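You operate a simulated robot arm through the tools that you are given. There is no shell and no other tool.

Carry out the task below with a simulated robot arm. There is one attempt and no reset: what you move stays moved.

Task
Wind the wall clock fully and set it to nine o'clock.
Fine: free the latch and open its glass door; shut and latch it after.

It is judged by the outcome, as a careful person would: the job done as asked, and still so three seconds after it is handed in. It fails if anything else is knocked over, pushed out of place, dropped, spilled or broken.

Robot
A 7-joint arm with a two-finger parallel gripper, fixed in place. Base frame: the origin is at the foot of the arm, x ahead of it, y to its left, z up. Units: mm, rad, N and s.
With the tool pointing down near the work surface it reaches from about 480 to 920 mm from the base axis. Its first joint turns from -2.007 to 2.007 rad. Payload 3.91 kg.
The TCP is the grasp point between the finger pads, 30 mm short of the fingertips. In the tool frame z runs along the fingers and y along their closing line. Largest opening 110 mm; finger width 20, thickness 10; the body of the gripper, 48 by 112 mm, starts 55 mm behind the TCP.
Orientation is that of the tool frame in the base frame, as [roll, pitch, yaw] about the fixed x, y, z axes, in that order (R = Rz(yaw) Ry(pitch) Rx(roll)). With the fingers straight down and closing along the base's y, the tool's x points along the base's -x, its y along +y and its z along -z.

Tools
- The arm moves only by the tool play_rows. Its argument "motion" is a list of rows, each an object (a shift or turn left out is 0, a gripper value left out holds the last) with "grip": the finger opening in mm, from 0 to 110; "travel": the shift along the base's x, y, z in mm, a list of three; "rot": the turn, a rotation vector about the base's x, y, z in rad, a list of three. In form: [{"grip": grip, "travel": [x, y, z], "rot": [rx, ry, rz]}, ...]. A call has 1 to 20 rows; each row is the pose to reach, as a shift and turn from the pose commanded when the call began. Each row takes 0.2 s and may step no farther than 50 mm and 0.15 rad from the row before; otherwise, or with a gripper value out of range, the whole call is refused. Where a pose cannot be reached the arm comes as near as it can. A force on the tool above 50 N (or 10 N above the force at the start of the call, whichever is more), or a blocked arm, ends the call early, and 0.2 s more pass. Each finger travels about 153 mm/s and halts on what it meets, pressing with about 41 N; the grip force reading is that of the motor and also rises with nothing between the fingers. The clock runs only during rows and for 0.2 s after the last one: add rows that repeat a pose to give the fingers time. It gives the time, the measured TCP pose, the force on the tool (base axes), the opening and the grip force at its end, in the units of the frame above (readings bear some noise), with the torque about the TCP (base axes, N m) and any sound that the robot's microphone picked up.
- Cameras (640 x 400 px; columns grow to the right, rows downward): "scene" is fixed at [218.5, 650.2, 1622.3]; the picture's right is [-0.78, -0.62, 0.00], its down [-0.36, 0.45, -0.82] and it looks along [0.51, -0.64, -0.58] (base axes); focal length 342 px, centre (320, 200). "wrist" rides on the gripper at [72, 17, -103] in the tool frame; the picture's right is [-0.23, 0.97, 0.00], its down [-0.76, -0.18, -0.62] and it looks along [-0.61, -0.14, 0.78] (tool axes); focal length 222 px, centre (320, 200). There is no depth. A picture from a camera that has moved, and an enlarged one, comes with that camera's place and axes in the base frame and with its lens.
- grab_frame(camera): a new picture of that camera. The clock stands still meanwhile.
- raise_lower(by): slides the trunk up (or, below 0, down) by that many mm; the arm rides with it, the base frame stays. It gives what a move gives, with no picture.
- inspect(camera, box): a new picture of the part [left, top, right, bottom] of that camera's present view, enlarged. The clock stands still meanwhile.
- close_job(): hands the job in; it is judged then, once.

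Places have to be worked out from the pictures, the camera data and where the tool is seen. Open the gripper and draw the arm clear of the work before you hand the job in, unless the task says otherwise.

The tools are called after ">>>" by a JSON object that holds its "method" and its "body". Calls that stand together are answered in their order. play_rows: Moves the arm, as the interface text tells. Its arguments: {"type":"object","properties":{"motion":{"type":"array"}},"required":["motion"]} The other tools are called the same way: raise_lower (by) slides the trunk up or down; grab_frame (camera) takes a picture; inspect (camera, box) takes an enlarged picture of a part of a camera's view; close_job () hands the job in.

At the start:

```text
t: 0.0
tool_pos: [486.7, 117.0, 1394.1]
orientation: [3.141, 0.0, 3.141]
ft_force: [0.1, -0.1, 0.2]
wrist_torque: [0.0, 0.01, -0.01]
opening: 110.2
grasp_force: 0.1
trunk travel left (down, up): [-825.0, 165.0]
```

scene: 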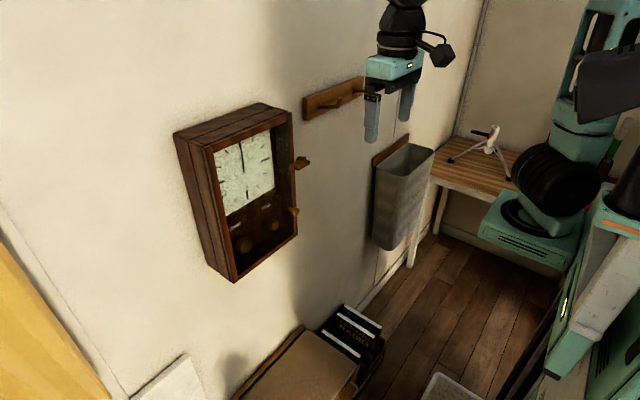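
wrist: 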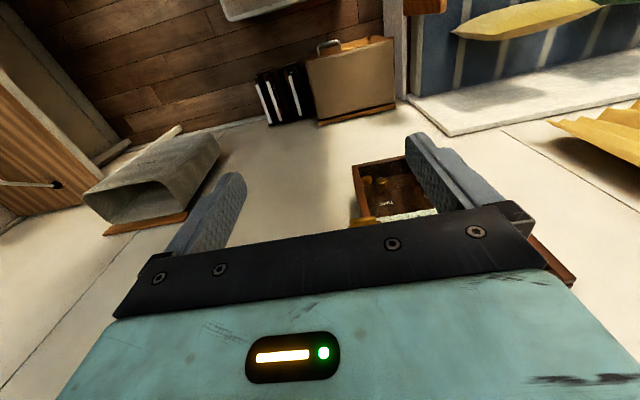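

I'll begin by looking closely at the clock from both cameras.

>>> {"method": "inspect", "body": {"camera": "scene", "box": [160, 90, 330, 290]}}

>>> {"method": "inspect", "body": {"camera": "scene", "box": [200, 120, 320, 195]}}

>>> {"method": "inspect", "body": {"camera": "scene", "box": [220, 190, 320, 270]}}

>>> {"method": "inspect", "body": {"camera": "wrist", "box": [320, 140, 480, 240]}}

```text
2.00 times, centred on (245, 190) of scene
camera zoom: at [218.5, 650.2, 1622.3], right [-0.78, -0.62, 0.0], down [-0.36, 0.45, -0.82], along [0.51, -0.64, -0.58], focal length 684 px, centre (470, 220)
```

zoom: 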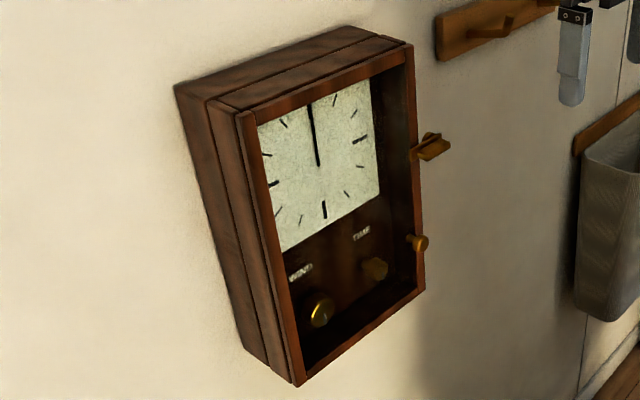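

```text
5.33 times, centred on (260, 158) of scene
camera zoom: at [218.5, 650.2, 1622.3], right [-0.78, -0.62, 0.0], down [-0.36, 0.45, -0.82], along [0.51, -0.64, -0.58], focal length 1823 px, centre (640, 427)
```

zoom: 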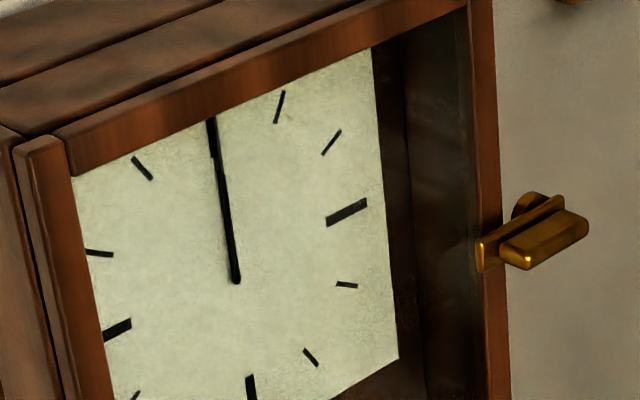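

```text
5.00 times, centred on (270, 230) of scene
camera zoom: at [218.5, 650.2, 1622.3], right [-0.78, -0.62, 0.0], down [-0.36, 0.45, -0.82], along [0.51, -0.64, -0.58], focal length 1709 px, centre (570, 50)
```

zoom: 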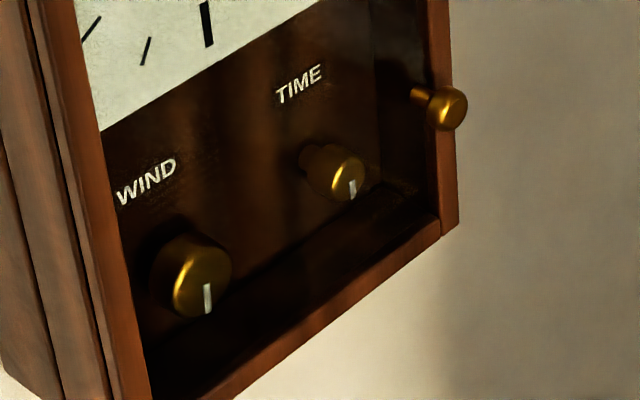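

```text
4.00 times, centred on (400, 190) of wrist
camera zoom: at [414.1, 135.2, 1496.7], right [0.23, 0.97, 0.0], down [0.76, -0.18, 0.62], along [0.61, -0.14, -0.78], focal length 888 px, centre (0, 240)
```

zoom: 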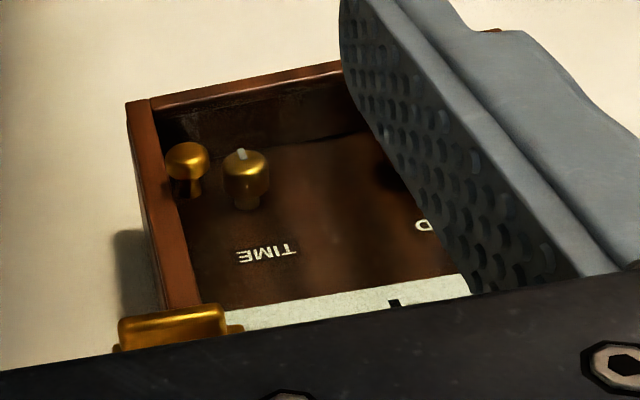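

The clock face points toward -x. I judge its door at x≈690, y 155–365, z 1031–1363, with the latch near (676,147,1238), the door pull near (677,170,1122) and the TIME knob near (713,205,1087). I'll turn the tool to point along +x while I'm still clear of it.

>>> {"method": "play_rows", "body": {"motion": [{"rot": [0, -0.14, 0], "travel": [-8, 0, 0]}, {"rot": [0, -0.28, 0], "travel": [-16, 0, 0]}, {"rot": [0, -0.42, 0], "travel": [-24, 0, 0]}, {"rot": [0, -0.56, 0], "travel": [-32, 0, 0]}, {"rot": [0, -0.7, 0], "travel": [-40, 0, 0]}, {"rot": [0, -0.84, 0], "travel": [-40, 0, 0]}, {"rot": [0, -0.98, 0], "travel": [-40, 0, 0]}, {"rot": [0, -1.12, 0], "travel": [-40, 0, 0]}, {"rot": [0, -1.26, 0], "travel": [-40, 0, 0]}, {"rot": [0, -1.4, 0], "travel": [-40, 0, 0]}, {"rot": [0, -1.5708, 0], "travel": [-40, 0, 0]}]}}

```text
refused: row 11 steps farther than a row can; nothing moved
```

The last turn step was too large, so I'm splitting it in two.

>>> {"method": "play_rows", "body": {"motion": [{"rot": [0, -0.14, 0], "travel": [-8, 0, 0]}, {"rot": [0, -0.28, 0], "travel": [-16, 0, 0]}, {"rot": [0, -0.42, 0], "travel": [-24, 0, 0]}, {"rot": [0, -0.56, 0], "travel": [-32, 0, 0]}, {"rot": [0, -0.7, 0], "travel": [-40, 0, 0]}, {"rot": [0, -0.84, 0], "travel": [-40, 0, 0]}, {"rot": [0, -0.98, 0], "travel": [-40, 0, 0]}, {"rot": [0, -1.12, 0], "travel": [-40, 0, 0]}, {"rot": [0, -1.26, 0], "travel": [-40, 0, 0]}, {"rot": [0, -1.4, 0], "travel": [-40, 0, 0]}, {"rot": [0, -1.49, 0], "travel": [-40, 0, 0]}, {"rot": [0, -1.5708, 0], "travel": [-40, 0, 0]}, {"rot": [0, -1.5708, 0], "travel": [-40, 0, 0]}]}}

```text
t: 2.8
tool_pos: [446.8, 120.7, 1397.3]
orientation: [2.922, 1.571, 2.922]
ft_force: [-0.8, 0.4, -0.8]
wrist_torque: [-0.02, 0.02, 0.01]
opening: 110.1
grasp_force: 0.1
out of reach, approached as far as the arm can: row 12, 13
trunk travel left (down, up): [-825.0, 165.0]
```

The tool now points forward at the edge of reach. I'll lower the trunk toward the latch height and look.

>>> {"method": "raise_lower", "body": {"by": -160}}

>>> {"method": "grab_frame", "body": {"camera": "wrist"}}

>>> {"method": "grab_frame", "body": {"camera": "scene"}}

```text
t: 4.6
tool_pos: [447.1, 120.1, 1235.6]
orientation: [-2.829, 1.569, -2.829]
ft_force: [0.5, 0.0, -0.4]
wrist_torque: [0.02, 0.0, -0.01]
opening: 110.0
grasp_force: 0.0
trunk travel left (down, up): [-665.0, 325.0]
```

```text
taken
camera wrist: at [343.2, 138.3, 1162.8], right [0.0, 0.97, 0.23], down [-0.62, -0.18, 0.76], along [0.78, -0.14, 0.61], focal length 222 px, centre (320, 200)
```

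wrist: 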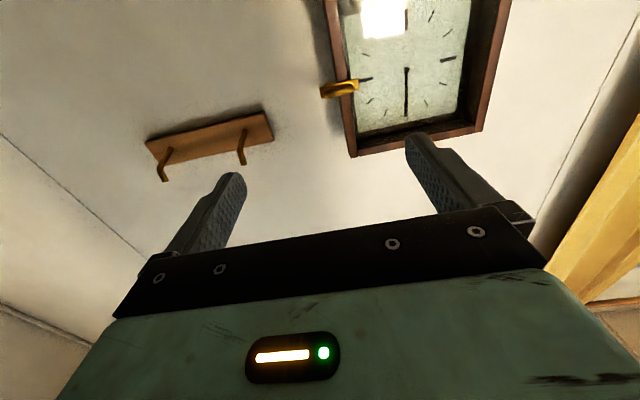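

```text
taken
```

scene: 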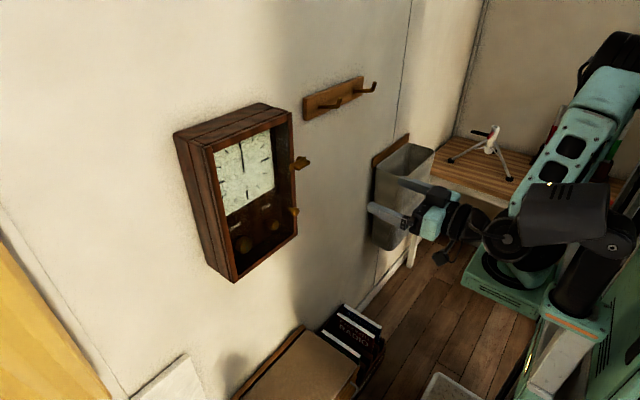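

The latch ray agrees with my estimate of about (676,149,1238). I'll zoom in on how the latch is built.

>>> {"method": "inspect", "body": {"camera": "wrist", "box": [300, 60, 400, 125]}}

>>> {"method": "inspect", "body": {"camera": "scene", "box": [280, 145, 320, 170]}}

>>> {"method": "inspect", "body": {"camera": "scene", "box": [250, 120, 330, 225]}}

```text
6.15 times, centred on (350, 92) of wrist
camera zoom: at [343.2, 138.3, 1162.8], right [0.0, 0.97, 0.23], down [-0.62, -0.18, 0.76], along [0.78, -0.14, 0.61], focal length 1367 px, centre (135, 862)
```

zoom: 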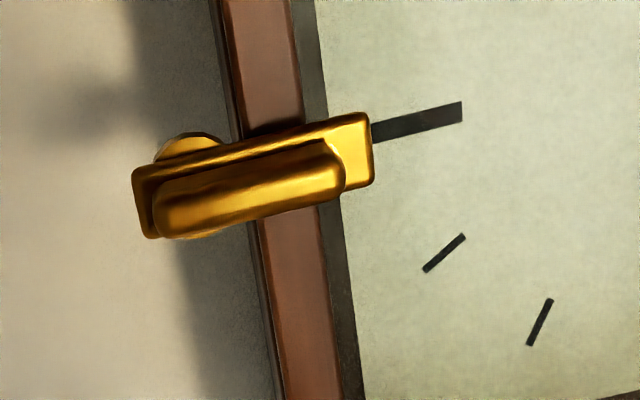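

```text
16.00 times, centred on (300, 158) of scene
camera zoom: at [218.5, 650.2, 1622.3], right [-0.78, -0.62, 0.0], down [-0.36, 0.45, -0.82], along [0.51, -0.64, -0.58], focal length 5469 px, centre (640, 880)
```

zoom: 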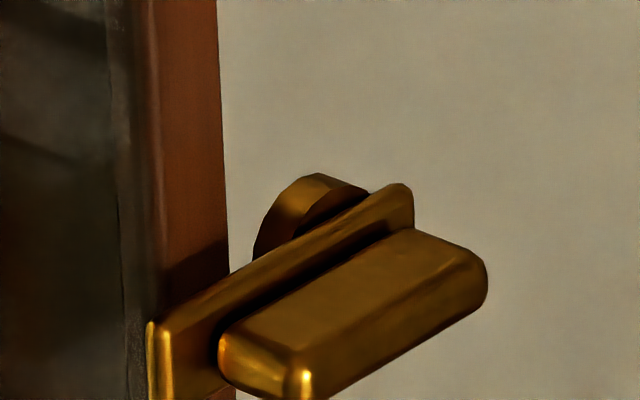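

```text
3.81 times, centred on (290, 172) of scene
camera zoom: at [218.5, 650.2, 1622.3], right [-0.78, -0.62, 0.0], down [-0.36, 0.45, -0.82], along [0.51, -0.64, -0.58], focal length 1302 px, centre (434, 305)
```

zoom: 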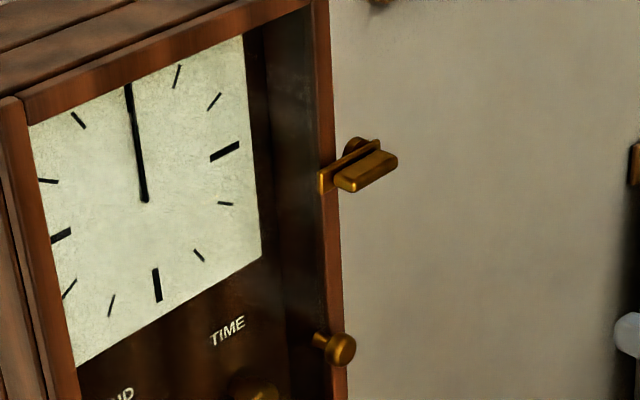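

The latch is a horizontal turn-bar on a post beside the case. Its thumb-piece runs y 126–169 at z≈1239 with its front face at x≈664, and it overlaps the door edge. I'll close the fingers and bring them under the door end of the bar.

>>> {"method": "play_rows", "body": {"motion": [{"grip": 0, "travel": [40, 10, -6]}, {"travel": [80, 20, -12]}, {"travel": [120, 30, -18]}, {"travel": [155, 42, -26]}, {"travel": [155, 42, -26]}]}}

>>> {"method": "grab_frame", "body": {"camera": "wrist"}}

>>> {"method": "grab_frame", "body": {"camera": "scene"}}

```text
t: 5.8
tool_pos: [602.7, 162.5, 1210.7]
orientation: [-2.872, 1.571, -2.871]
ft_force: [0.5, 0.0, 0.1]
wrist_torque: [0.0, 0.01, -0.01]
opening: 0.0
grasp_force: 37.4
trunk travel left (down, up): [-665.0, 325.0]
```

```text
taken
camera wrist: at [499.4, 179.9, 1138.2], right [0.0, 0.97, 0.23], down [-0.62, -0.18, 0.76], along [0.78, -0.14, 0.61], focal length 222 px, centre (320, 200)
```

wrist: 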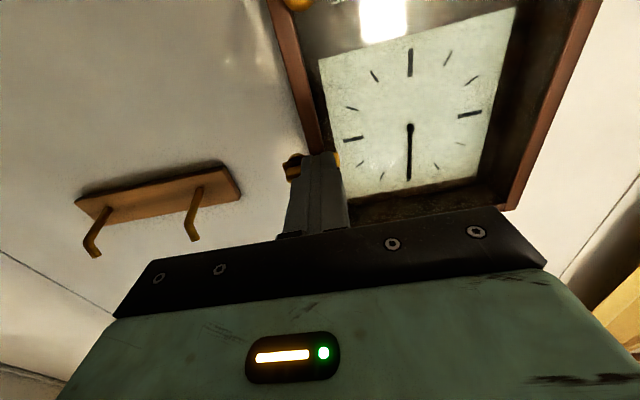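

```text
taken
```

scene: 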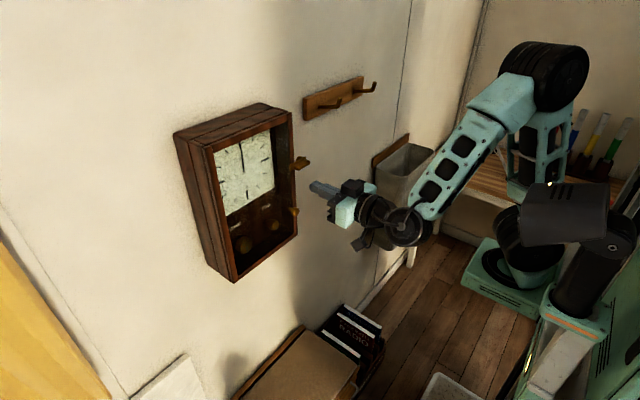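

The tip is near (633,162,1211), just below and in front of the bar. I'll advance until the tips sit under the thumb-piece and check.

>>> {"method": "play_rows", "body": {"motion": [{"travel": [20, 0, 0]}, {"travel": [41, 0, 0]}, {"travel": [41, 0, 0]}]}}

>>> {"method": "inspect", "body": {"camera": "wrist", "box": [260, 110, 380, 210]}}

>>> {"method": "inspect", "body": {"camera": "scene", "box": [270, 140, 350, 210]}}

```text
t: 6.6
tool_pos: [643.8, 163.0, 1210.1]
orientation: [0.491, 1.571, 0.49]
ft_force: [-0.3, -0.5, -0.2]
wrist_torque: [0.01, -0.03, -0.02]
opening: 0.0
grasp_force: 37.2
trunk travel left (down, up): [-665.0, 325.0]
```

```text
4.00 times, centred on (320, 160) of wrist
camera zoom: at [539.9, 180.4, 1137.4], right [0.0, 0.97, 0.23], down [-0.62, -0.18, 0.76], along [0.78, -0.14, 0.61], focal length 888 px, centre (320, 360)
```

zoom: 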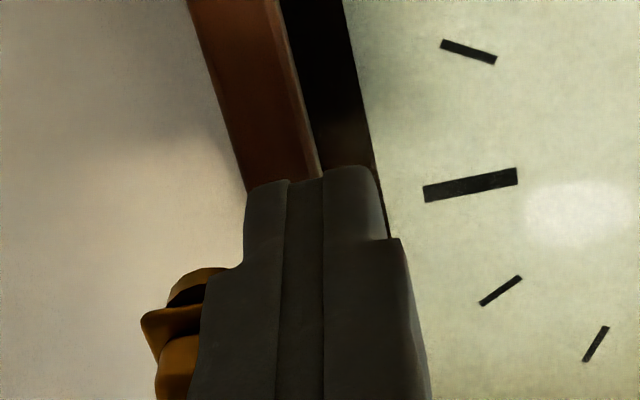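

```text
5.71 times, centred on (310, 175) of scene
camera zoom: at [218.5, 650.2, 1622.3], right [-0.78, -0.62, 0.0], down [-0.36, 0.45, -0.82], along [0.51, -0.64, -0.58], focal length 1953 px, centre (377, 343)
```

zoom: 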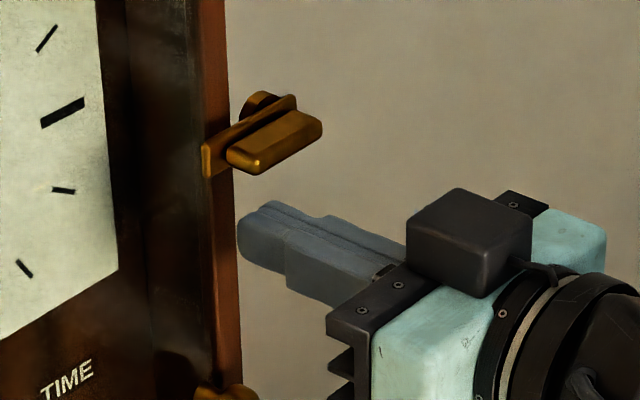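

The fingers sit under the thumb with clearance all round. I'll push up in small steps while watching the force.

>>> {"method": "play_rows", "body": {"motion": [{"travel": [2, 0, 6]}, {"travel": [2, 0, 12]}, {"travel": [2, 0, 18]}, {"travel": [2, 0, 24]}, {"travel": [2, 0, 24]}]}}

>>> {"method": "inspect", "body": {"camera": "scene", "box": [270, 140, 350, 210]}}

```text
t: 7.9
tool_pos: [645.1, 162.7, 1225.4]
orientation: [-2.778, 1.545, -2.776]
ft_force: [0.5, 0.5, -12.2]
wrist_torque: [0.05, 0.24, 0.11]
opening: 0.0
grasp_force: 38.0
trunk travel left (down, up): [-665.0, 325.0]
stopped in row 5: the force on the tool passed its limit at 51 N (the readings are from after the stop); the commanded pose is now the measured one
```

```text
5.71 times, centred on (310, 175) of scene
camera zoom: at [218.5, 650.2, 1622.3], right [-0.78, -0.62, 0.0], down [-0.36, 0.45, -0.82], along [0.51, -0.64, -0.58], focal length 1953 px, centre (377, 343)
```

zoom: 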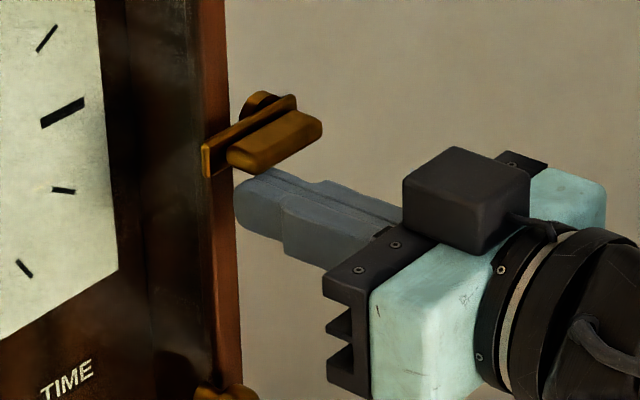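

Pushing up is blocked: 51 N and the bar did not move. I'll back off, come over the top and try pressing its door end down.

>>> {"method": "play_rows", "body": {"motion": [{"travel": [0, 0, -12]}, {"travel": [-40, 0, -12]}, {"travel": [-40, 0, 25]}, {"travel": [-40, 0, 48]}, {"travel": [-20, 0, 48]}, {"travel": [0, 0, 48]}, {"travel": [0, 0, 48]}]}}

>>> {"method": "inspect", "body": {"camera": "scene", "box": [270, 120, 350, 190]}}

```text
t: 9.5
tool_pos: [643.0, 161.2, 1276.8]
orientation: [-2.786, 1.553, -2.786]
ft_force: [0.1, -0.3, -0.4]
wrist_torque: [0.01, 0.0, 0.02]
opening: 0.2
grasp_force: 37.9
trunk travel left (down, up): [-665.0, 325.0]
```

```text
5.71 times, centred on (310, 155) of scene
camera zoom: at [218.5, 650.2, 1622.3], right [-0.78, -0.62, 0.0], down [-0.36, 0.45, -0.82], along [0.51, -0.64, -0.58], focal length 1953 px, centre (377, 457)
```

zoom: 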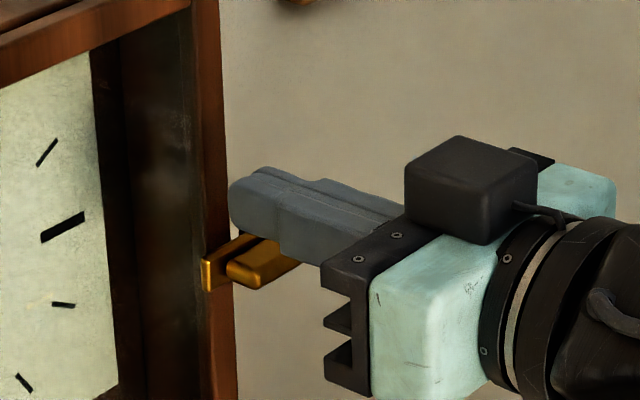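

The fingers are now above the bar, so I'll press down in small steps.

>>> {"method": "play_rows", "body": {"motion": [{"travel": [2, 0, -8]}, {"travel": [2, 0, -14]}, {"travel": [2, 0, -19]}, {"travel": [2, 0, -24]}, {"travel": [2, 0, -29]}, {"travel": [2, 0, -34]}, {"travel": [2, 0, -34]}]}}

>>> {"method": "inspect", "body": {"camera": "scene", "box": [270, 120, 350, 190]}}

>>> {"method": "grab_frame", "body": {"camera": "wrist"}}

```text
t: 11.1
tool_pos: [646.4, 162.7, 1240.6]
orientation: [-2.772, 1.552, -2.772]
ft_force: [-0.5, 0.2, 0.1]
wrist_torque: [-0.01, 0.02, 0.04]
opening: 0.0
grasp_force: 37.4
trunk travel left (down, up): [-665.0, 325.0]
```

```text
5.71 times, centred on (310, 155) of scene
camera zoom: at [218.5, 650.2, 1622.3], right [-0.78, -0.62, 0.0], down [-0.36, 0.45, -0.82], along [0.51, -0.64, -0.58], focal length 1953 px, centre (377, 457)
```

zoom: 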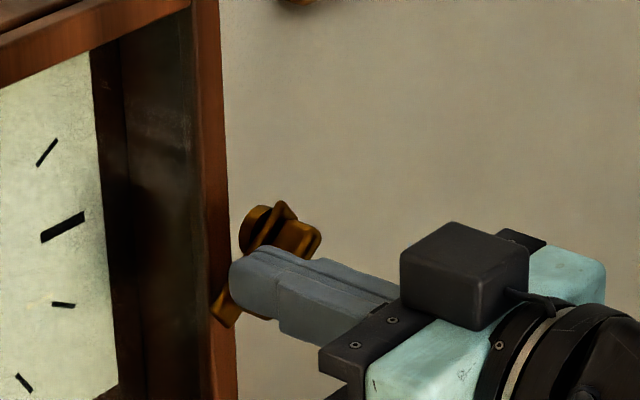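

```text
taken
camera wrist: at [541.3, 179.6, 1170.0], right [0.0, 0.98, 0.22], down [-0.61, -0.17, 0.77], along [0.79, -0.14, 0.59], focal length 222 px, centre (320, 200)
```

wrist: 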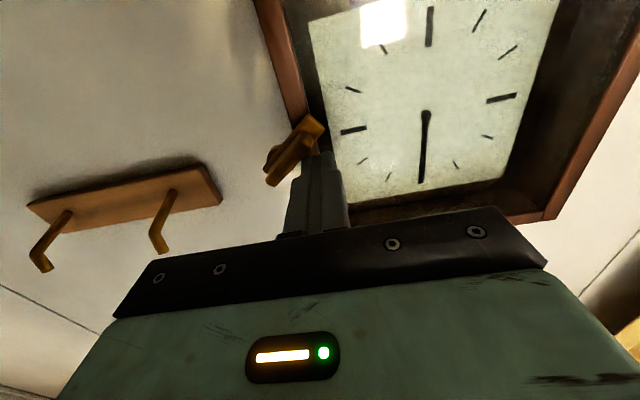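

Pressing down works and the bar has turned about 40°. I'll continue the arc downward and toward -y until it hangs vertical.

>>> {"method": "play_rows", "body": {"motion": [{"travel": [0, 0, -7]}, {"travel": [0, 0, -14]}, {"travel": [0, -3, -20]}, {"travel": [0, -7, -25]}, {"travel": [0, -11, -28]}, {"travel": [0, -15, -30]}, {"travel": [0, -15, -30]}]}}

>>> {"method": "inspect", "body": {"camera": "scene", "box": [270, 120, 350, 190]}}

>>> {"method": "grab_frame", "body": {"camera": "wrist"}}

```text
t: 12.7
tool_pos: [646.5, 147.8, 1212.4]
orientation: [-2.775, 1.553, -2.776]
ft_force: [1.2, 1.6, 1.4]
wrist_torque: [0.0, -0.07, 0.08]
opening: 0.0
grasp_force: 37.8
trunk travel left (down, up): [-665.0, 325.0]
```

```text
5.71 times, centred on (310, 155) of scene
camera zoom: at [218.5, 650.2, 1622.3], right [-0.78, -0.62, 0.0], down [-0.36, 0.45, -0.82], along [0.51, -0.64, -0.58], focal length 1953 px, centre (377, 457)
```

zoom: 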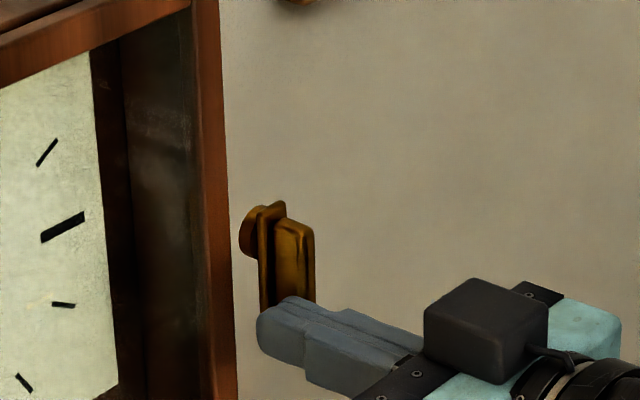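

```text
taken
camera wrist: at [541.6, 164.7, 1140.2], right [0.0, 0.98, 0.22], down [-0.61, -0.17, 0.77], along [0.79, -0.14, 0.59], focal length 222 px, centre (320, 200)
```

wrist: 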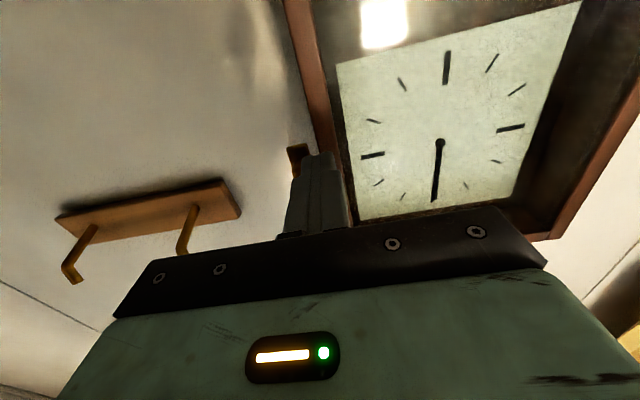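

The bar hangs vertical and is clear of the door. I'll back away, part-open the fingers and lower the trunk to the height of the pull.

>>> {"method": "play_rows", "body": {"motion": [{"travel": [-10, 8, 0]}, {"travel": [-50, 15, 0], "grip": 44}, {"travel": [-80, 22, 0]}, {"travel": [-80, 22, 0]}]}}

>>> {"method": "raise_lower", "body": {"by": -90}}

>>> {"method": "grab_frame", "body": {"camera": "wrist"}}

>>> {"method": "inspect", "body": {"camera": "scene", "box": [220, 130, 380, 260]}}

```text
t: 13.7
tool_pos: [566.0, 168.2, 1211.4]
orientation: [-2.765, 1.552, -2.765]
ft_force: [0.5, -0.3, -0.6]
wrist_torque: [0.02, 0.03, 0.0]
opening: 43.9
grasp_force: 0.1
trunk travel left (down, up): [-665.0, 325.0]
```

```text
t: 14.9
tool_pos: [566.8, 168.8, 1120.0]
orientation: [-2.783, 1.553, -2.781]
ft_force: [-0.2, 0.8, -0.7]
wrist_torque: [0.0, 0.03, 0.01]
opening: 43.7
grasp_force: 0.1
trunk travel left (down, up): [-575.0, 415.0]
```

```text
taken
camera wrist: at [461.7, 186.5, 1049.7], right [0.0, 0.98, 0.22], down [-0.61, -0.17, 0.77], along [0.79, -0.14, 0.59], focal length 222 px, centre (320, 200)
```

wrist: 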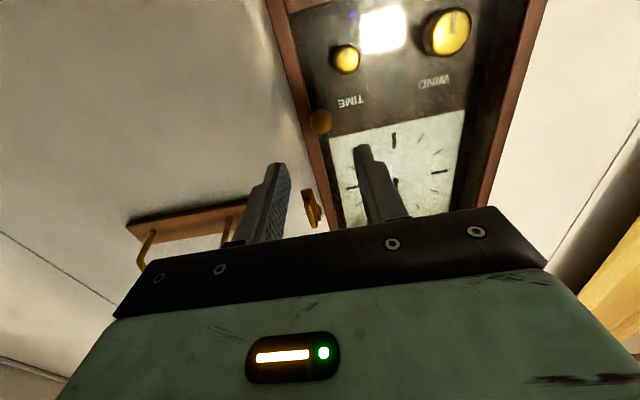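

```text
3.08 times, centred on (300, 195) of scene
camera zoom: at [218.5, 650.2, 1622.3], right [-0.78, -0.62, 0.0], down [-0.36, 0.45, -0.82], along [0.51, -0.64, -0.58], focal length 1052 px, centre (382, 215)
```

zoom: 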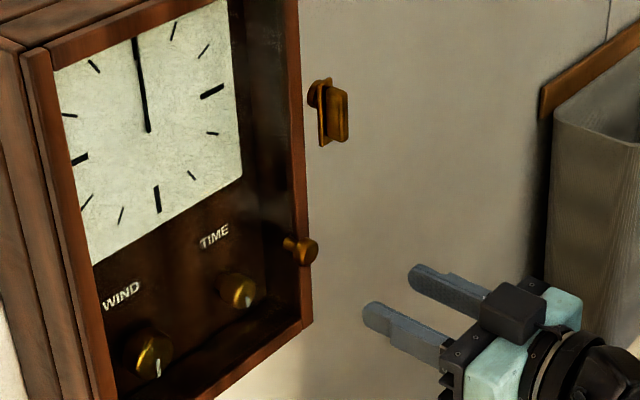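

The pull sits at about (676,170,1119), with the WIND knob near (713,296,1078) and the TIME knob near (713,204,1080). I'll move in with the fingers straddling the pull.

>>> {"method": "play_rows", "body": {"motion": [{"travel": [40, 1, -1]}, {"travel": [75, 1, -1]}, {"travel": [89, 1, -1]}, {"travel": [89, 1, -1]}]}}

>>> {"method": "inspect", "body": {"camera": "wrist", "box": [240, 90, 400, 220]}}

>>> {"method": "inspect", "body": {"camera": "scene", "box": [250, 170, 350, 250]}}

```text
t: 15.9
tool_pos: [655.8, 170.1, 1121.4]
orientation: [-2.768, 1.554, -2.766]
ft_force: [0.3, 0.5, -0.7]
wrist_torque: [-0.04, 0.03, -0.01]
opening: 44.1
grasp_force: 0.1
trunk travel left (down, up): [-575.0, 415.0]
```

```text
3.08 times, centred on (320, 155) of wrist
camera zoom: at [551.0, 187.2, 1048.9], right [0.0, 0.98, 0.22], down [-0.61, -0.17, 0.77], along [0.79, -0.14, 0.59], focal length 684 px, centre (320, 338)
```

zoom: 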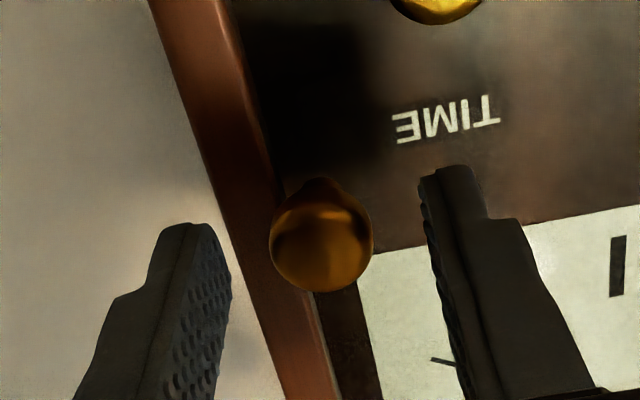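

```text
5.00 times, centred on (300, 210) of scene
camera zoom: at [218.5, 650.2, 1622.3], right [-0.78, -0.62, 0.0], down [-0.36, 0.45, -0.82], along [0.51, -0.64, -0.58], focal length 1709 px, centre (420, 150)
```

zoom: 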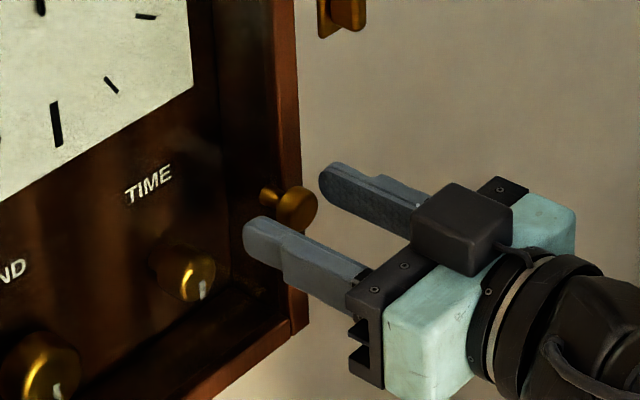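

The pull is centred between the fingers, with the tips about level with the back of the ball. I'll close on it.

>>> {"method": "play_rows", "body": {"motion": [{"travel": [1, 0, -3]}, {"travel": [1, 0, -3], "grip": 12}, {"travel": [1, 0, -3], "grip": 12}, {"travel": [1, 0, -3], "grip": 12}]}}

>>> {"method": "inspect", "body": {"camera": "wrist", "box": [240, 90, 400, 220]}}

```text
t: 16.9
tool_pos: [656.8, 171.4, 1118.2]
orientation: [-2.776, 1.553, -2.777]
ft_force: [0.3, -0.2, 0.6]
wrist_torque: [0.02, 0.0, 0.03]
opening: 21.3
grasp_force: 45.3
trunk travel left (down, up): [-575.0, 415.0]
```

```text
3.08 times, centred on (320, 155) of wrist
camera zoom: at [551.7, 187.5, 1045.7], right [0.0, 0.98, 0.22], down [-0.61, -0.17, 0.77], along [0.79, -0.14, 0.59], focal length 684 px, centre (320, 338)
```

zoom: 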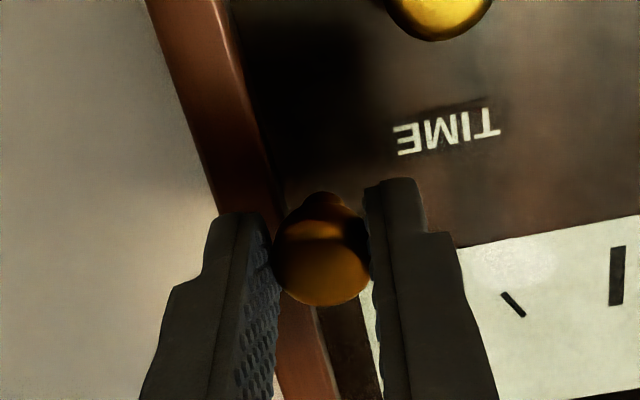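

The pull is held with 21 mm between the fingers. I'll pull the door along its hinge arc (hinge near y≈365), turning with it and starting small.

>>> {"method": "play_rows", "body": {"motion": [{"travel": [-9.7, 2.0, 0], "rot": [0, 0, -0.05]}, {"travel": [-19.3, 4.6, 0], "rot": [0, 0, -0.1]}, {"travel": [-28.7, 7.6, 0], "rot": [0, 0, -0.15]}, {"travel": [-38, 11.1, 0], "rot": [0, 0, -0.2]}, {"travel": [-38, 11.1, 0], "rot": [0, 0, -0.2]}]}}

>>> {"method": "inspect", "body": {"camera": "scene", "box": [160, 90, 360, 290]}}

```text
t: 18.1
tool_pos: [618.9, 183.5, 1118.3]
orientation: [-2.768, 1.552, -2.963]
ft_force: [5.3, 17.4, -2.6]
wrist_torque: [-0.06, -0.03, 0.49]
opening: 20.9
grasp_force: 44.9
trunk travel left (down, up): [-575.0, 415.0]
```

```text
2.00 times, centred on (260, 190) of scene
camera zoom: at [218.5, 650.2, 1622.3], right [-0.78, -0.62, 0.0], down [-0.36, 0.45, -0.82], along [0.51, -0.64, -0.58], focal length 684 px, centre (440, 220)
```

zoom: 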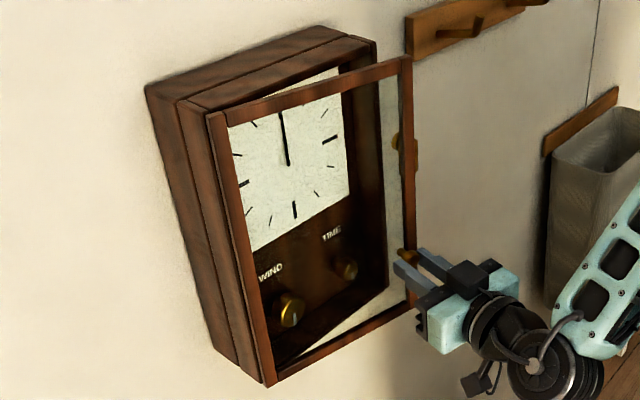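

The door is opening smoothly. The side force suggests the arc runs a little more toward +y, so I'll bias that way and continue.

>>> {"method": "play_rows", "body": {"motion": [{"travel": [-9, 5, 0], "rot": [0, 0, -0.05]}, {"travel": [-18, 10, 0], "rot": [0, 0, -0.1]}, {"travel": [-26.5, 14.8, 0], "rot": [0, 0, -0.15]}, {"travel": [-35, 20.5, 0], "rot": [0, 0, -0.2]}, {"travel": [-43, 26, 0], "rot": [0, 0, -0.25]}, {"travel": [-51, 32, 0], "rot": [0, 0, -0.3]}, {"travel": [-58.5, 39, 0], "rot": [0, 0, -0.35]}, {"travel": [-65.8, 46, 0], "rot": [0, 0, -0.4]}, {"travel": [-72.5, 53, 0], "rot": [0, 0, -0.45]}, {"travel": [-79, 60, 0], "rot": [0, 0, -0.5]}, {"travel": [-79, 60, 0], "rot": [0, 0, -0.5]}]}}

>>> {"method": "inspect", "body": {"camera": "scene", "box": [160, 90, 360, 290]}}

```text
t: 20.4
tool_pos: [542.9, 244.8, 1118.0]
orientation: [-3.07, 1.553, 2.529]
ft_force: [17.5, 17.2, -0.8]
wrist_torque: [-0.3, -0.17, 0.6]
opening: 21.1
grasp_force: 45.2
trunk travel left (down, up): [-575.0, 415.0]
stopped in row 11: the force on the tool passed its limit at 52 N (the readings are from after the stop); the commanded pose is now the measured one
```

```text
2.00 times, centred on (260, 190) of scene
camera zoom: at [218.5, 650.2, 1622.3], right [-0.78, -0.62, 0.0], down [-0.36, 0.45, -0.82], along [0.51, -0.64, -0.58], focal length 684 px, centre (440, 220)
```

zoom: 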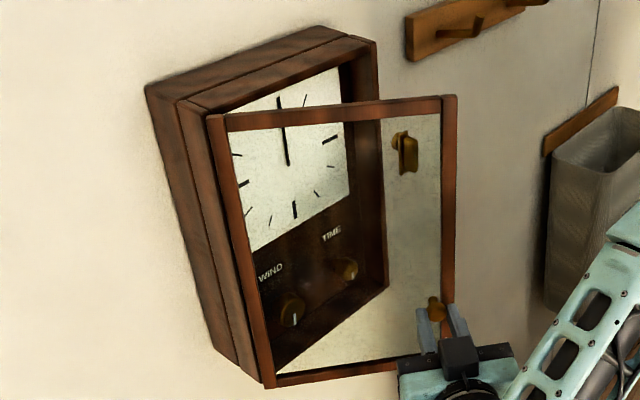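

The door is about 40° open and the grip is starting to bind. I'll release the pull, back straight off it, and then push the door from its inner edge.

>>> {"method": "play_rows", "body": {"motion": [{"grip": 50}, {"grip": 50}, {"travel": [-20, 17, 0]}, {"travel": [-42, 35, 0]}, {"travel": [-62, 52, 0]}, {"travel": [-62, 52, 0]}]}}

>>> {"method": "grab_frame", "body": {"camera": "scene"}}

>>> {"method": "grab_frame", "body": {"camera": "wrist"}}

```text
t: 21.8
tool_pos: [491.8, 284.2, 1123.1]
orientation: [2.727, 1.55, 2.002]
ft_force: [0.1, -0.4, 0.9]
wrist_torque: [0.01, 0.0, -0.01]
opening: 50.3
grasp_force: 0.0
trunk travel left (down, up): [-575.0, 415.0]
```

```text
taken
```

scene: 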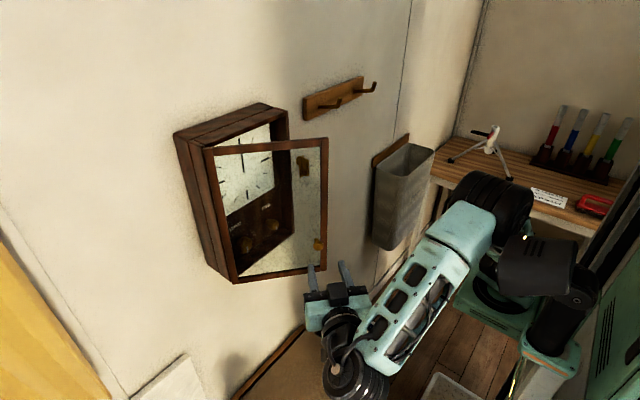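

```text
taken
camera wrist: at [424.3, 367.8, 1052.1], right [0.65, 0.72, 0.24], down [-0.58, 0.27, 0.77], along [0.5, -0.64, 0.59], focal length 222 px, centre (320, 200)
```

wrist: 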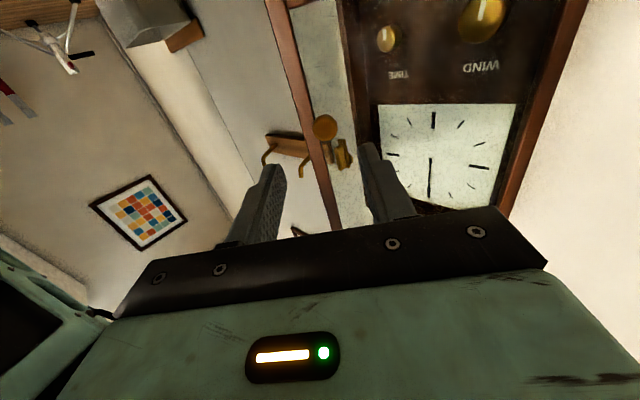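

The door's free edge is at about (550,215). I'll turn the tool back to +x, close the fingers and go around to the inner side of the edge.

>>> {"method": "play_rows", "body": {"motion": [{"grip": 0, "travel": [-30, -10, -1], "rot": [0, 0, 0.1]}, {"travel": [-30, -30, -2], "rot": [0, 0, 0.22]}, {"travel": [-30, -55, -3], "rot": [0, 0, 0.34]}, {"travel": [-30, -80, -4], "rot": [0, 0, 0.46]}, {"travel": [-30, -105, -5], "rot": [0, 0, 0.58]}, {"travel": [-30, -120, -5], "rot": [0, 0, 0.7]}, {"travel": [-30, -120, -5], "rot": [0, 0, 0.7]}]}}

>>> {"method": "grab_frame", "body": {"camera": "scene"}}

>>> {"method": "grab_frame", "body": {"camera": "wrist"}}

```text
t: 23.4
tool_pos: [447.9, 176.2, 1112.8]
orientation: [-3.097, 1.553, -3.085]
ft_force: [0.4, 0.5, 0.3]
wrist_torque: [-0.02, 0.0, -0.04]
opening: 0.0
grasp_force: 37.7
trunk travel left (down, up): [-575.0, 415.0]
```

```text
taken
```

scene: 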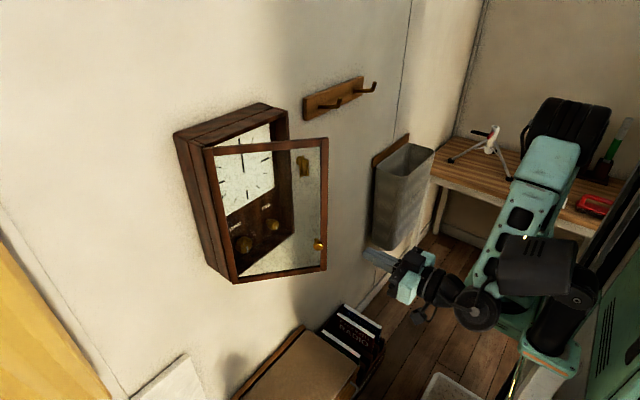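

```text
taken
camera wrist: at [342.6, 191.9, 1041.6], right [-0.01, 0.97, 0.23], down [-0.61, -0.19, 0.77], along [0.79, -0.13, 0.59], focal length 222 px, centre (320, 200)
```

wrist: 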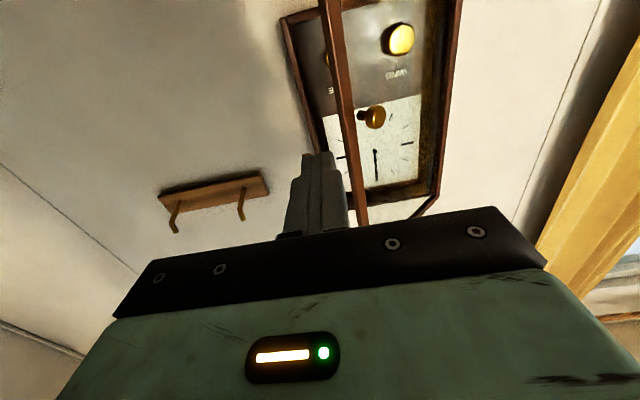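

The fingers are at (448,176,1113) with a clear lane inside the edge. I'll move in past the edge and start pushing the door open along its arc.

>>> {"method": "play_rows", "body": {"motion": [{"travel": [40, 4, 0]}, {"travel": [75, 6, 0]}, {"travel": [91, 9, 0]}, {"travel": [91, 18, 0]}, {"travel": [91, 25, 0]}, {"travel": [83, 34, 0]}, {"travel": [73, 44, 0]}, {"travel": [67, 53, 0]}, {"travel": [60, 63, 0]}, {"travel": [53, 74, 0]}, {"travel": [47, 85, 0]}, {"travel": [42, 96, 0]}, {"travel": [37.5, 107, 0]}, {"travel": [37.5, 107, 0]}]}}

>>> {"method": "inspect", "body": {"camera": "scene", "box": [140, 80, 400, 320]}}

>>> {"method": "grab_frame", "body": {"camera": "wrist"}}

```text
t: 24.6
tool_pos: [538.6, 187.9, 1111.7]
orientation: [-2.803, 1.555, -2.812]
ft_force: [-19.0, -23.5, 5.5]
wrist_torque: [0.27, -0.31, -0.4]
opening: 0.1
grasp_force: 37.1
trunk travel left (down, up): [-575.0, 415.0]
stopped in row 5: the force on the tool passed its limit at 60 N (the readings are from after the stop); the commanded pose is now the measured one
```

```text
1.67 times, centred on (270, 200) of scene
camera zoom: at [218.5, 650.2, 1622.3], right [-0.78, -0.62, 0.0], down [-0.36, 0.45, -0.82], along [0.51, -0.64, -0.58], focal length 570 px, centre (403, 200)
```

zoom: 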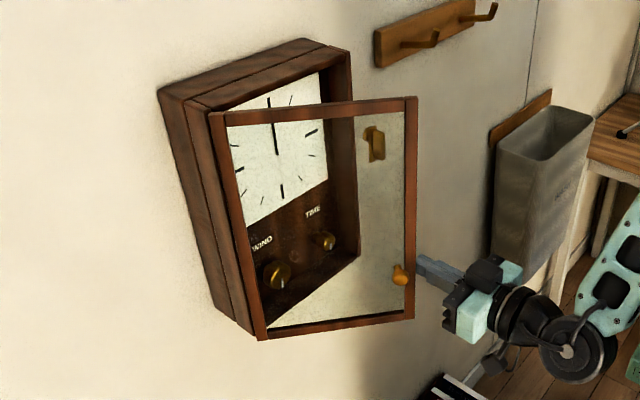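

```text
taken
camera wrist: at [434.5, 206.9, 1041.1], right [0.01, 0.97, 0.22], down [-0.61, -0.17, 0.77], along [0.79, -0.15, 0.6], focal length 222 px, centre (320, 200)
```

wrist: 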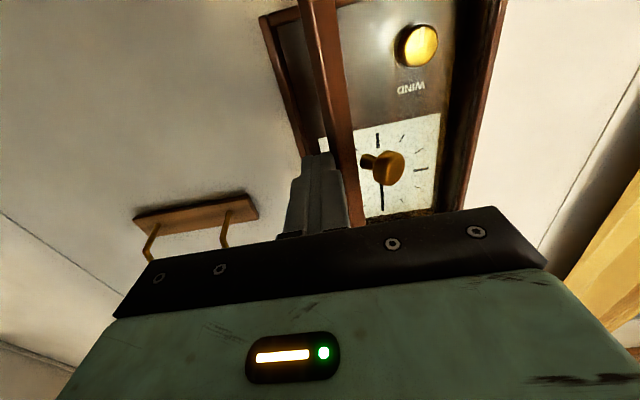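

The fingertips met the door's end face; its inner corner is nearer (563,203). I'll step to -y, reach about 35 mm deeper and push from the inner face.

>>> {"method": "play_rows", "body": {"motion": [{"travel": [0, -14, 0]}, {"travel": [20, -14, 0]}, {"travel": [38, -12, 0]}, {"travel": [38, -4, 0]}, {"travel": [37, 3, 0]}, {"travel": [34, 9, 0]}, {"travel": [30, 15, 0]}, {"travel": [26, 21, 0]}, {"travel": [22, 27, 0]}, {"travel": [18, 33, 0]}, {"travel": [14, 40, 0]}, {"travel": [10, 47, 0]}, {"travel": [10, 47, 0]}]}}

>>> {"method": "inspect", "body": {"camera": "scene", "box": [140, 80, 400, 320]}}

```text
t: 27.4
tool_pos: [549.3, 239.7, 1111.0]
orientation: [-2.82, 1.553, -2.822]
ft_force: [0.1, 0.5, 0.0]
wrist_torque: [0.01, 0.04, -0.02]
opening: 0.0
grasp_force: 37.8
trunk travel left (down, up): [-575.0, 415.0]
```

```text
1.67 times, centred on (270, 200) of scene
camera zoom: at [218.5, 650.2, 1622.3], right [-0.78, -0.62, 0.0], down [-0.36, 0.45, -0.82], along [0.51, -0.64, -0.58], focal length 570 px, centre (403, 200)
```

zoom: 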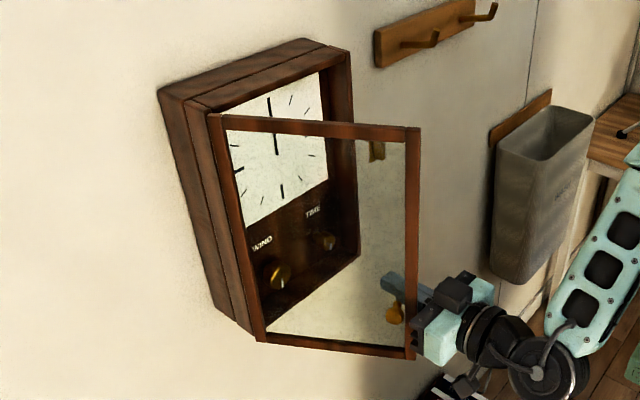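

The door is now at about 60°. I'll draw the fingers back so only the tips bear on the frame stile, then push on past 90°.

>>> {"method": "play_rows", "body": {"motion": [{"travel": [-20, -1, 0]}, {"travel": [-40, -1, 0]}, {"travel": [-44, 8, 0]}, {"travel": [-48, 17, 0]}, {"travel": [-52, 26, 0]}, {"travel": [-56, 35, 0]}, {"travel": [-60, 46, 0]}, {"travel": [-64, 57, 0]}, {"travel": [-67, 68, 0]}, {"travel": [-69, 80, 0]}, {"travel": [-71, 92, 0]}, {"travel": [-72, 103, 0]}, {"travel": [-72, 115, 0]}, {"travel": [-72, 127, 0]}, {"travel": [-72, 139, 0]}, {"travel": [-71, 150, 0]}, {"travel": [-71, 150, 0]}]}}

>>> {"method": "inspect", "body": {"camera": "scene", "box": [140, 80, 400, 320]}}

>>> {"method": "grab_frame", "body": {"camera": "wrist"}}

```text
t: 31.0
tool_pos: [479.0, 388.7, 1110.7]
orientation: [-2.815, 1.553, -2.818]
ft_force: [0.8, 0.1, 0.0]
wrist_torque: [-0.02, 0.0, 0.0]
opening: 0.0
grasp_force: 37.8
trunk travel left (down, up): [-575.0, 415.0]
```

```text
1.67 times, centred on (270, 200) of scene
camera zoom: at [218.5, 650.2, 1622.3], right [-0.78, -0.62, 0.0], down [-0.36, 0.45, -0.82], along [0.51, -0.64, -0.58], focal length 570 px, centre (403, 200)
```

zoom: 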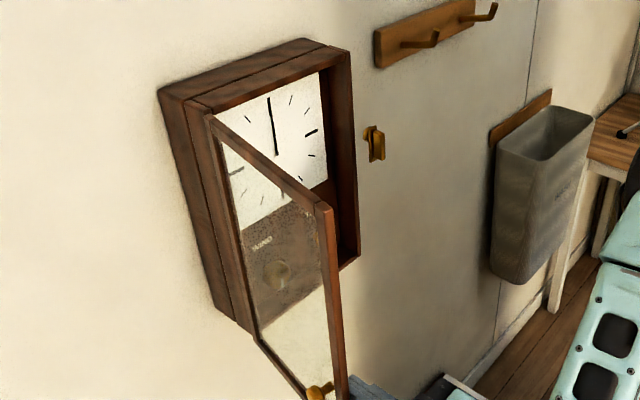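

```text
taken
camera wrist: at [373.8, 406.3, 1040.1], right [0.01, 0.98, 0.22], down [-0.61, -0.17, 0.77], along [0.79, -0.14, 0.59], focal length 222 px, centre (320, 200)
```

wrist: 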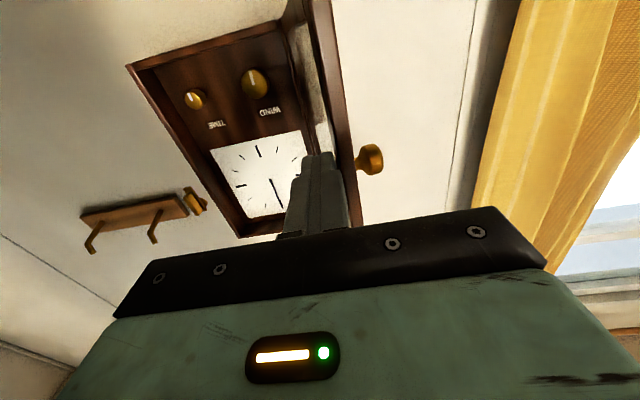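

The door stands at about 105°. I'll push a bit further so the hand has room to turn beside it.

>>> {"method": "play_rows", "body": {"motion": [{"travel": [3, 10, 0]}, {"travel": [6, 20, 0]}, {"travel": [9, 30, 0]}, {"travel": [13, 38, 0]}, {"travel": [17, 46, 0]}, {"travel": [21, 54, 0]}, {"travel": [21, 54, 0]}]}}

>>> {"method": "inspect", "body": {"camera": "scene", "box": [140, 80, 400, 320]}}

```text
t: 32.0
tool_pos: [488.1, 420.0, 1111.1]
orientation: [-2.634, 1.551, -2.653]
ft_force: [-17.0, -28.4, 1.1]
wrist_torque: [0.14, -0.07, -0.7]
opening: 0.0
grasp_force: 37.6
trunk travel left (down, up): [-575.0, 415.0]
stopped in row 5: the force on the tool passed its limit at 63 N (the readings are from after the stop); the commanded pose is now the measured one
```

```text
1.67 times, centred on (270, 200) of scene
camera zoom: at [218.5, 650.2, 1622.3], right [-0.78, -0.62, 0.0], down [-0.36, 0.45, -0.82], along [0.51, -0.64, -0.58], focal length 570 px, centre (403, 200)
```

zoom: 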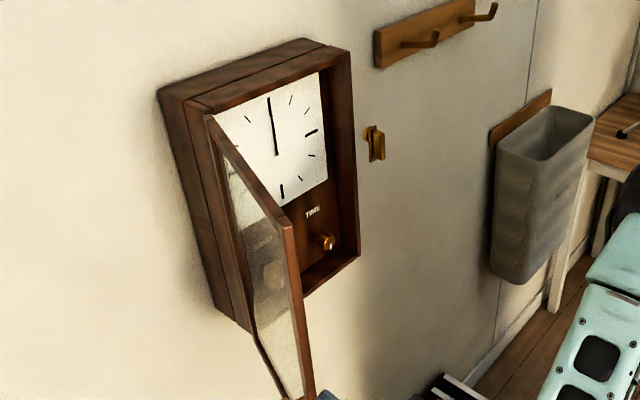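

The door is at its stop, about 115°. I'll move off it and line up in front of the WIND knob with the fingers opened.

>>> {"method": "play_rows", "body": {"motion": [{"travel": [-8, -14, 0]}, {"travel": [-10, -45, -8]}, {"travel": [0, -80, -16], "grip": 50}, {"travel": [25, -110, -24]}, {"travel": [60, -124, -33]}, {"travel": [90, -124, -33]}, {"travel": [90, -124, -33]}]}}

>>> {"method": "grab_frame", "body": {"camera": "wrist"}}

>>> {"method": "grab_frame", "body": {"camera": "scene"}}

```text
t: 33.6
tool_pos: [579.1, 299.8, 1077.2]
orientation: [-2.644, 1.548, -2.657]
ft_force: [-0.6, 0.1, -0.1]
wrist_torque: [-0.01, 0.01, 0.03]
opening: 50.3
grasp_force: 0.0
trunk travel left (down, up): [-575.0, 415.0]
```

```text
taken
camera wrist: at [474.6, 318.0, 1005.5], right [0.02, 0.98, 0.22], down [-0.61, -0.16, 0.78], along [0.79, -0.15, 0.59], focal length 222 px, centre (320, 200)
```

wrist: 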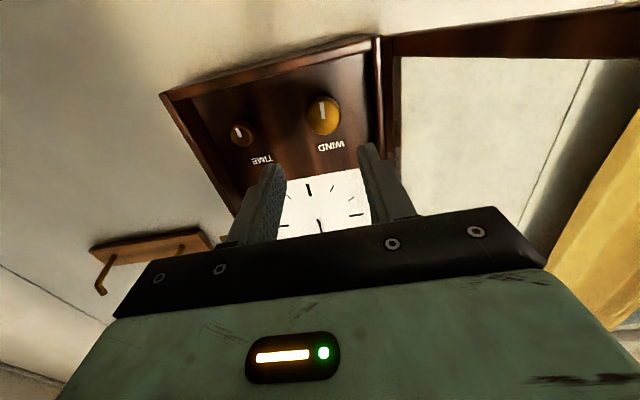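

```text
taken
```

scene: 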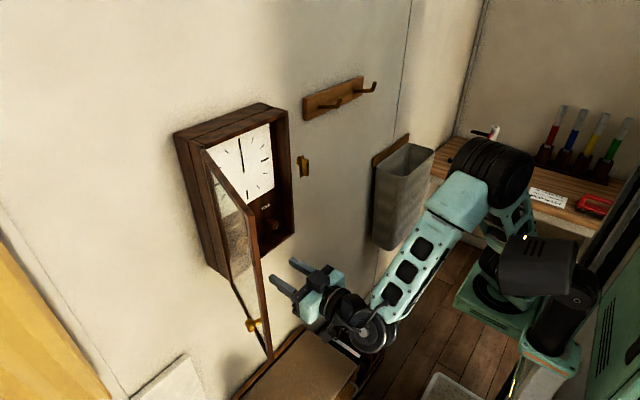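

The door stays open. I'll zoom on the knobs to measure their centres and see the index marks.

>>> {"method": "inspect", "body": {"camera": "wrist", "box": [210, 80, 370, 180]}}

>>> {"method": "inspect", "body": {"camera": "wrist", "box": [290, 80, 360, 150]}}

```text
4.00 times, centred on (290, 130) of wrist
camera zoom: at [474.6, 318.0, 1005.5], right [0.02, 0.98, 0.22], down [-0.61, -0.16, 0.78], along [0.79, -0.15, 0.59], focal length 888 px, centre (440, 480)
```

zoom: 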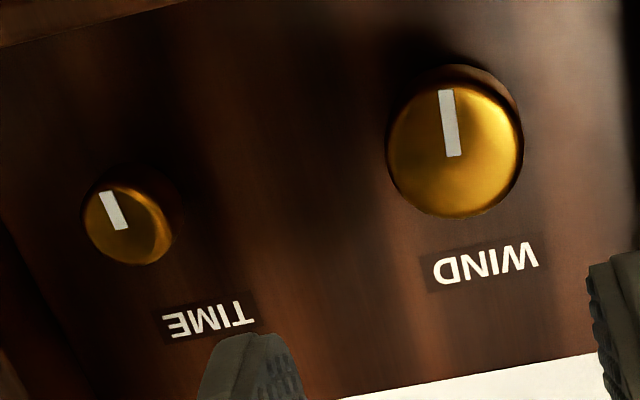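

```text
5.71 times, centred on (325, 115) of wrist
camera zoom: at [474.6, 318.0, 1005.5], right [0.02, 0.98, 0.22], down [-0.61, -0.16, 0.78], along [0.79, -0.15, 0.59], focal length 1269 px, centre (291, 686)
```

zoom: 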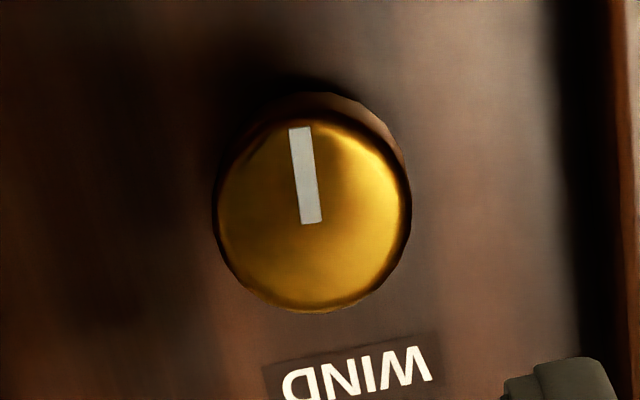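

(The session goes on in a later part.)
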